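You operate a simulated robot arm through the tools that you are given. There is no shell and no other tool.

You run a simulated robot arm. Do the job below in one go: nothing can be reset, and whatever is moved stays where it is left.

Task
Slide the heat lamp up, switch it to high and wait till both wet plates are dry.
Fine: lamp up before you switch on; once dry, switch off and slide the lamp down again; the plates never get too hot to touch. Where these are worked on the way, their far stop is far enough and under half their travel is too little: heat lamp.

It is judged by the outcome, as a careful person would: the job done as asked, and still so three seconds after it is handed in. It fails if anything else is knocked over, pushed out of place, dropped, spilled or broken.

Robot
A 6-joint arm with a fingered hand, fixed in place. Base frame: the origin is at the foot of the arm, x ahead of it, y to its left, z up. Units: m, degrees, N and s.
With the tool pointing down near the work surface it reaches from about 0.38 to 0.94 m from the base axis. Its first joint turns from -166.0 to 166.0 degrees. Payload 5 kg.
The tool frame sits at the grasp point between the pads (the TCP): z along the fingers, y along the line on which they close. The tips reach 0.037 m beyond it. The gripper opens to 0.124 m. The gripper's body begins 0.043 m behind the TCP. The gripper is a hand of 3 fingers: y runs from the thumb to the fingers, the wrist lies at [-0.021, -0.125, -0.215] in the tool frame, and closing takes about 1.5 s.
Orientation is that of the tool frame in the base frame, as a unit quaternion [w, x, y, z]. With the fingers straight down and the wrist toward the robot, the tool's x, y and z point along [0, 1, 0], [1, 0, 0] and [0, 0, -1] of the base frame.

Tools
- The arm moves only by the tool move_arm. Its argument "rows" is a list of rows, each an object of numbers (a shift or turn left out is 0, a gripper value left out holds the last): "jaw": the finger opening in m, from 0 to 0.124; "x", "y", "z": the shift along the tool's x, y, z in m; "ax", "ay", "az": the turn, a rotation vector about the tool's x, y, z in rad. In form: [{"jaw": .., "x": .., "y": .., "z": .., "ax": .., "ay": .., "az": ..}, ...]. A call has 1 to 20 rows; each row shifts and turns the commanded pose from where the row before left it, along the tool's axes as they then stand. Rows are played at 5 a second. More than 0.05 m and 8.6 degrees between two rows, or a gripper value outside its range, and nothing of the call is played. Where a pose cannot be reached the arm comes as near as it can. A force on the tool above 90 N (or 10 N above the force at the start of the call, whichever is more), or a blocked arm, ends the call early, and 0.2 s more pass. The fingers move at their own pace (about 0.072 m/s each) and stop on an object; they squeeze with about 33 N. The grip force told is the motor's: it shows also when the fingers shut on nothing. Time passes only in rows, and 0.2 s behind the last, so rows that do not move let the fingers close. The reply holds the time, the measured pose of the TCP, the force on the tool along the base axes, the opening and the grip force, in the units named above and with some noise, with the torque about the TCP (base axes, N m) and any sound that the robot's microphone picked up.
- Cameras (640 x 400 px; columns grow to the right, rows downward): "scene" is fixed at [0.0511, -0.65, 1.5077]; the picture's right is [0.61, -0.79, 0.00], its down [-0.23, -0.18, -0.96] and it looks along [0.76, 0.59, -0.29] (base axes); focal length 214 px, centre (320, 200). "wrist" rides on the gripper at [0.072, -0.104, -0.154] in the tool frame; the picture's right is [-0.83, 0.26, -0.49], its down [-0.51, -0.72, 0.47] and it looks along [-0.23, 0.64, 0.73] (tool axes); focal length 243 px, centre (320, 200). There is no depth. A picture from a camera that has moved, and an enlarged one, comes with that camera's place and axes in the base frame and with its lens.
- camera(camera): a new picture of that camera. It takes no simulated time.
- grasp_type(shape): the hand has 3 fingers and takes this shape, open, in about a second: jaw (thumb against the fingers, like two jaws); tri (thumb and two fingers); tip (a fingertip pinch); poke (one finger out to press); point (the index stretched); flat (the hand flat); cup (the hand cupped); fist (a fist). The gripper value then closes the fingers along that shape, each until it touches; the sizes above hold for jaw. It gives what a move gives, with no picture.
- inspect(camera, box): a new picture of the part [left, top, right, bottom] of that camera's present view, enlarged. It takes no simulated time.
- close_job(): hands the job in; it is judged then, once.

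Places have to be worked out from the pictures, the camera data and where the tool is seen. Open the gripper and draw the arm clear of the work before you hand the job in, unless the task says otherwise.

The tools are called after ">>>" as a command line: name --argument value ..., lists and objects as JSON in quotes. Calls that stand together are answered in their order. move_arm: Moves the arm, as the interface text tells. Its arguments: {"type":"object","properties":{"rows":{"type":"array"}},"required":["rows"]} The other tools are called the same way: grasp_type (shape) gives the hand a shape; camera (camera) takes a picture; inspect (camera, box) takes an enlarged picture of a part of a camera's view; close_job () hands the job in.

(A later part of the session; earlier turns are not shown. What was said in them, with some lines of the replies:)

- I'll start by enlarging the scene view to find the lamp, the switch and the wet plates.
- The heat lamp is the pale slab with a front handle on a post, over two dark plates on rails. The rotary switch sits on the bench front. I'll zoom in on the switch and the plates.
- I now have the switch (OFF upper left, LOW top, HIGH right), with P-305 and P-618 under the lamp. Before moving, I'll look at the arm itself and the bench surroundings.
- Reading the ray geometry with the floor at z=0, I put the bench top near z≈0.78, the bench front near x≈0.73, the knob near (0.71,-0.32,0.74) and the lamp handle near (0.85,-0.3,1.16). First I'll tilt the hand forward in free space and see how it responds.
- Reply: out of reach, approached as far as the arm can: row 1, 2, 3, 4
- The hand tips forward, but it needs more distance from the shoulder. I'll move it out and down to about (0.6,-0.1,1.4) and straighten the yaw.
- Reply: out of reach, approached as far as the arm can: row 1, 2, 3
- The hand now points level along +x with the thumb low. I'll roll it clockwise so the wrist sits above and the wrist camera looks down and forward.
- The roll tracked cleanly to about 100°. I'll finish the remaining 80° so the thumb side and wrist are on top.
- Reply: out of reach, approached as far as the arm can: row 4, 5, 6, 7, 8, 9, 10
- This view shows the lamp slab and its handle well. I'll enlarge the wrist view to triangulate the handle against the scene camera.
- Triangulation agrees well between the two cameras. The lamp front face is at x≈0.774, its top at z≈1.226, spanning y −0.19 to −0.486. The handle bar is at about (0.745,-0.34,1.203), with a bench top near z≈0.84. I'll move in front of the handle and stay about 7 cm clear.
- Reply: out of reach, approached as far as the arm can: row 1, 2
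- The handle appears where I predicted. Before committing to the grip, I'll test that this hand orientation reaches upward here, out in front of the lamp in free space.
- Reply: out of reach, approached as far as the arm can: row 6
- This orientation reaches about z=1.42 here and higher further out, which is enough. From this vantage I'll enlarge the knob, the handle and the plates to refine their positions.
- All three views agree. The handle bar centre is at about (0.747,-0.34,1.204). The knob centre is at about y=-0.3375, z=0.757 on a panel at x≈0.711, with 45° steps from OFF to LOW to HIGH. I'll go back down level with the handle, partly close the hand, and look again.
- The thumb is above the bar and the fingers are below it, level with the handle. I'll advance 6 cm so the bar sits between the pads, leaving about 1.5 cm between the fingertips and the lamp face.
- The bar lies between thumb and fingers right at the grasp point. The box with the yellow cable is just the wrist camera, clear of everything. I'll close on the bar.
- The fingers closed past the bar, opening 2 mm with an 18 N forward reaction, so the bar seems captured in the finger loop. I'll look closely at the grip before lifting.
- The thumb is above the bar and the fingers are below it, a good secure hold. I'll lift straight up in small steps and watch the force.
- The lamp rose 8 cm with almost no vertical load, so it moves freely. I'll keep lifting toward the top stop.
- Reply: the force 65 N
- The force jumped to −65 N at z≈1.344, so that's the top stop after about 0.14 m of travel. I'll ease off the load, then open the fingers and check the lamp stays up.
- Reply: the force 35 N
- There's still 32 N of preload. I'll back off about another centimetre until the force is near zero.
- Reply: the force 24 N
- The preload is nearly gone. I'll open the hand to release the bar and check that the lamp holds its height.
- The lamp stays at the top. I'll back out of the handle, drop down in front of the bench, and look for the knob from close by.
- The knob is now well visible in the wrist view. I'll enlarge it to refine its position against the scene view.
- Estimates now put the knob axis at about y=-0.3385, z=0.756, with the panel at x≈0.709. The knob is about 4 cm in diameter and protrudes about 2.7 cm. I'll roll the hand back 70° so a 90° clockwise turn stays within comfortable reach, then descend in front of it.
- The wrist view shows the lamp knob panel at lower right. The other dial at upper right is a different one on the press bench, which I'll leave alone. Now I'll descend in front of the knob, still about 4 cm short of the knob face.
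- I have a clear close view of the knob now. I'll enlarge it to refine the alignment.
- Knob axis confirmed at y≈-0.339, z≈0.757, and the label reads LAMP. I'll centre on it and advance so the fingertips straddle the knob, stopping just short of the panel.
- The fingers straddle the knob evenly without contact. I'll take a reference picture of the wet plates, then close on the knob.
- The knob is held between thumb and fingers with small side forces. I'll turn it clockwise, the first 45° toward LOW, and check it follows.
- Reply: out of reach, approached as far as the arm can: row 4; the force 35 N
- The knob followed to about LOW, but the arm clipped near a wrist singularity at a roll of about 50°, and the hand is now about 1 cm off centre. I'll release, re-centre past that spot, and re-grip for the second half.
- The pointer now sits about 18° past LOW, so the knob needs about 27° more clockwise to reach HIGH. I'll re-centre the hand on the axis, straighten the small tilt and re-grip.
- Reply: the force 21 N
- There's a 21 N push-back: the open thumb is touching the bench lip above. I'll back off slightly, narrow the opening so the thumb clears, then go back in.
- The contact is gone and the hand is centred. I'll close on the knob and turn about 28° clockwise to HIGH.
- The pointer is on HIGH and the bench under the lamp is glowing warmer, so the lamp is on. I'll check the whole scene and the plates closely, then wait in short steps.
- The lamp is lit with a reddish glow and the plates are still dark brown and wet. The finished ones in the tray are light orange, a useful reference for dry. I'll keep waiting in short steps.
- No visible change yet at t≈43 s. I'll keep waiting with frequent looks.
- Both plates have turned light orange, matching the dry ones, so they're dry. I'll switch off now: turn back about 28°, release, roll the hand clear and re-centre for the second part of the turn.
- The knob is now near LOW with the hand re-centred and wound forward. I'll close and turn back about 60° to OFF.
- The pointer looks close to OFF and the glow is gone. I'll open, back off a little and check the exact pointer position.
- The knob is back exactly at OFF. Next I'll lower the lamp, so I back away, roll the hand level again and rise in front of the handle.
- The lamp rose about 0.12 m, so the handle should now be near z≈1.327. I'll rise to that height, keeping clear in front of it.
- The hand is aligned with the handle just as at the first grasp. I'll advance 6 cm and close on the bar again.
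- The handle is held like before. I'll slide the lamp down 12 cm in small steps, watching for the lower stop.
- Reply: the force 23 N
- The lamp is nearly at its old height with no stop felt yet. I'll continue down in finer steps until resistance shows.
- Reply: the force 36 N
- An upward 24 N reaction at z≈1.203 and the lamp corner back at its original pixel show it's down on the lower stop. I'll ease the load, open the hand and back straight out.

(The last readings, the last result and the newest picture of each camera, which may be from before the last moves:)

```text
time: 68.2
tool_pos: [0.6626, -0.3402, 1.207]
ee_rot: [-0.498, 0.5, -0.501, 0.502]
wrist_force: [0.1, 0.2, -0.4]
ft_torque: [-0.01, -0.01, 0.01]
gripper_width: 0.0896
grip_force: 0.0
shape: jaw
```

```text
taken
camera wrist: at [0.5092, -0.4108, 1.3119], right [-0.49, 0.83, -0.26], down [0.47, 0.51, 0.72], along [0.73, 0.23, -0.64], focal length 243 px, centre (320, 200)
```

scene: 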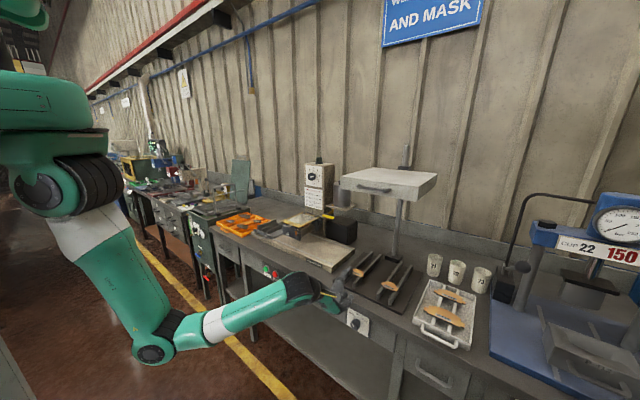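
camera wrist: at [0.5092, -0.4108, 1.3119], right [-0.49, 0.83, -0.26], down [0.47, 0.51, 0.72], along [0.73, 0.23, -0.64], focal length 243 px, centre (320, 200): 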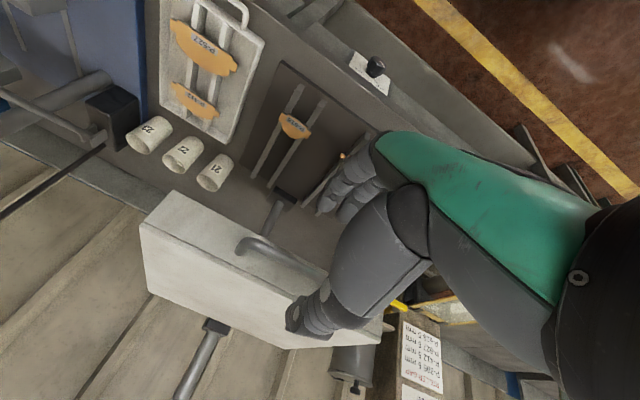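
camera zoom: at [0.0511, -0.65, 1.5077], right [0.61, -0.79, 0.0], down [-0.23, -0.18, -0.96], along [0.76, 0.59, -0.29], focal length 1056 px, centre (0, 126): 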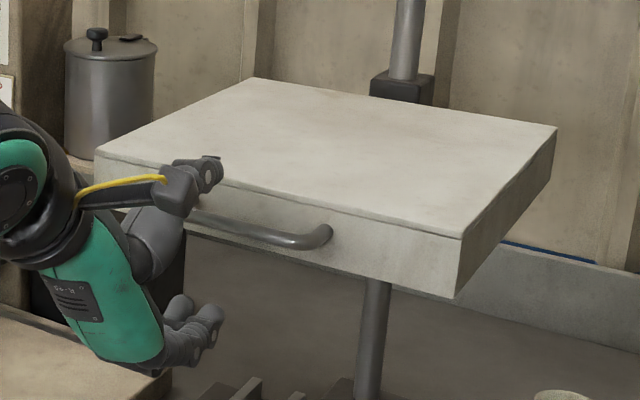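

The lamp stays down and the hand is free of the handle. I'll draw the arm back and to the left, clear of the work, and open the hand fully.

>>> move_arm --rows '[{"z": -0.03}, {"x": -0.045, "jaw": 0.124}, {"x": -0.045}, {"x": -0.045}, {"x": -0.045}, {"x": -0.045}, {}]'

>>> camera --camera "scene"

>>> inspect --camera "scene" --box '[335, 300, 385, 345]'

>>> inspect --camera "scene" --box '[310, 180, 470, 340]'

```text
time: 69.8
tool_pos: [0.6326, -0.1144, 1.2053]
ee_rot: [-0.498, 0.502, -0.498, 0.502]
wrist_force: [0.3, -0.3, -0.3]
ft_torque: [-0.01, 0.02, 0.01]
gripper_width: 0.1238
grip_force: 0.2
shape: jaw
```

```text
taken
```

scene: 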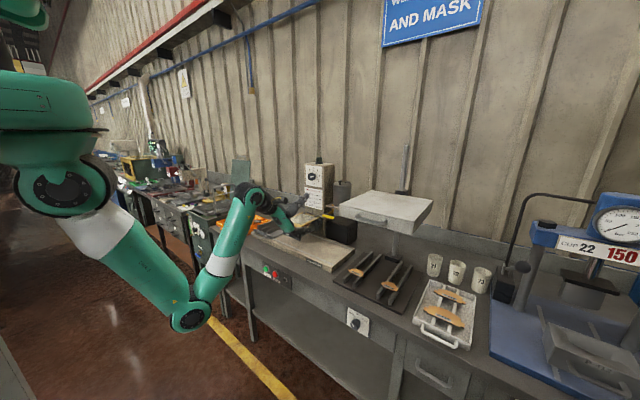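

```text
8.89 times, centred on (360, 322) of scene
camera zoom: at [0.0511, -0.65, 1.5077], right [0.61, -0.79, 0.0], down [-0.23, -0.18, -0.96], along [0.76, 0.59, -0.29], focal length 1906 px, centre (-36, -889)
```

zoom: 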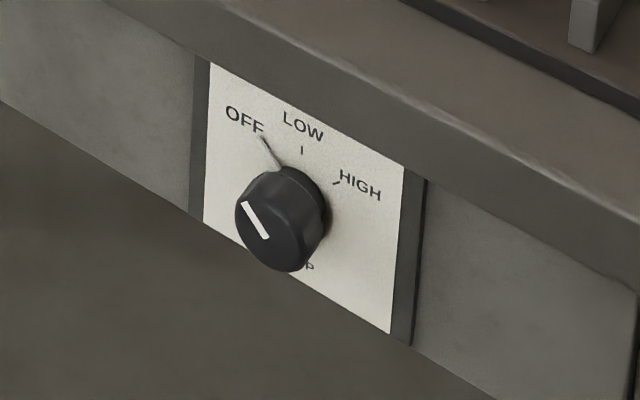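

```text
2.50 times, centred on (390, 260) of scene
camera zoom: at [0.0511, -0.65, 1.5077], right [0.61, -0.79, 0.0], down [-0.23, -0.18, -0.96], along [0.76, 0.59, -0.29], focal length 536 px, centre (145, 50)
```

zoom: 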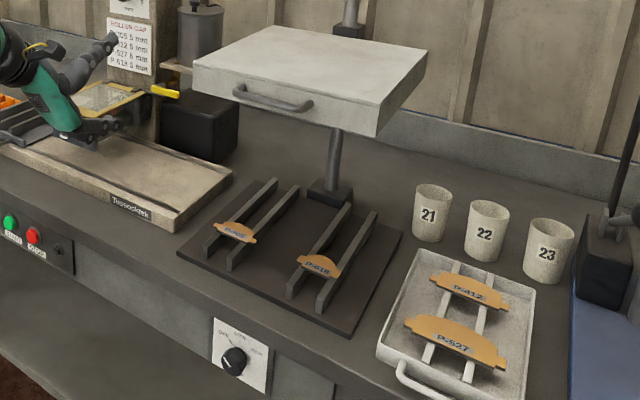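

The final pictures show the knob at OFF, the lamp down on its stop, and both plates dry and undisturbed on their rails. Nothing else has moved, and the arm is clear with the hand open, so I'm handing in the job.

>>> close_job

```text
The job is handed in.
```

The job is done and handed in. The lamp went up to its top stop before it was switched on, and both wet plates (P-305 and P-618) dried on HIGH. I then switched it off and slid the lamp back down to its lower stop.

- **Drying:** HIGH was on from about 37 s to 50 s. Both plates had turned light orange, matching the dry ones in the tray, when I looked at 46 s. I started turning the knob back at about 49 s. It passed through LOW and was at OFF by about 55 s.
- **Heat:** there was no temperature reading, so I could only limit heat by switching off soon after the colour changed. About 3 s passed between the look that showed them dry and starting to switch off.
- **Knob:** the arm clipped partway through the first turn and left the knob about 18° past LOW. I re-gripped it and finished the turn to HIGH. While I re-centred, the open thumb pressed against the bench lip with about 21 N, so I backed off. I saw no damage.

In the final pictures the knob is at OFF, the lamp is back at its starting height, and both plates are undisturbed on their rails. Nothing else appears to have moved. The hand is open and the arm is clear of the work.
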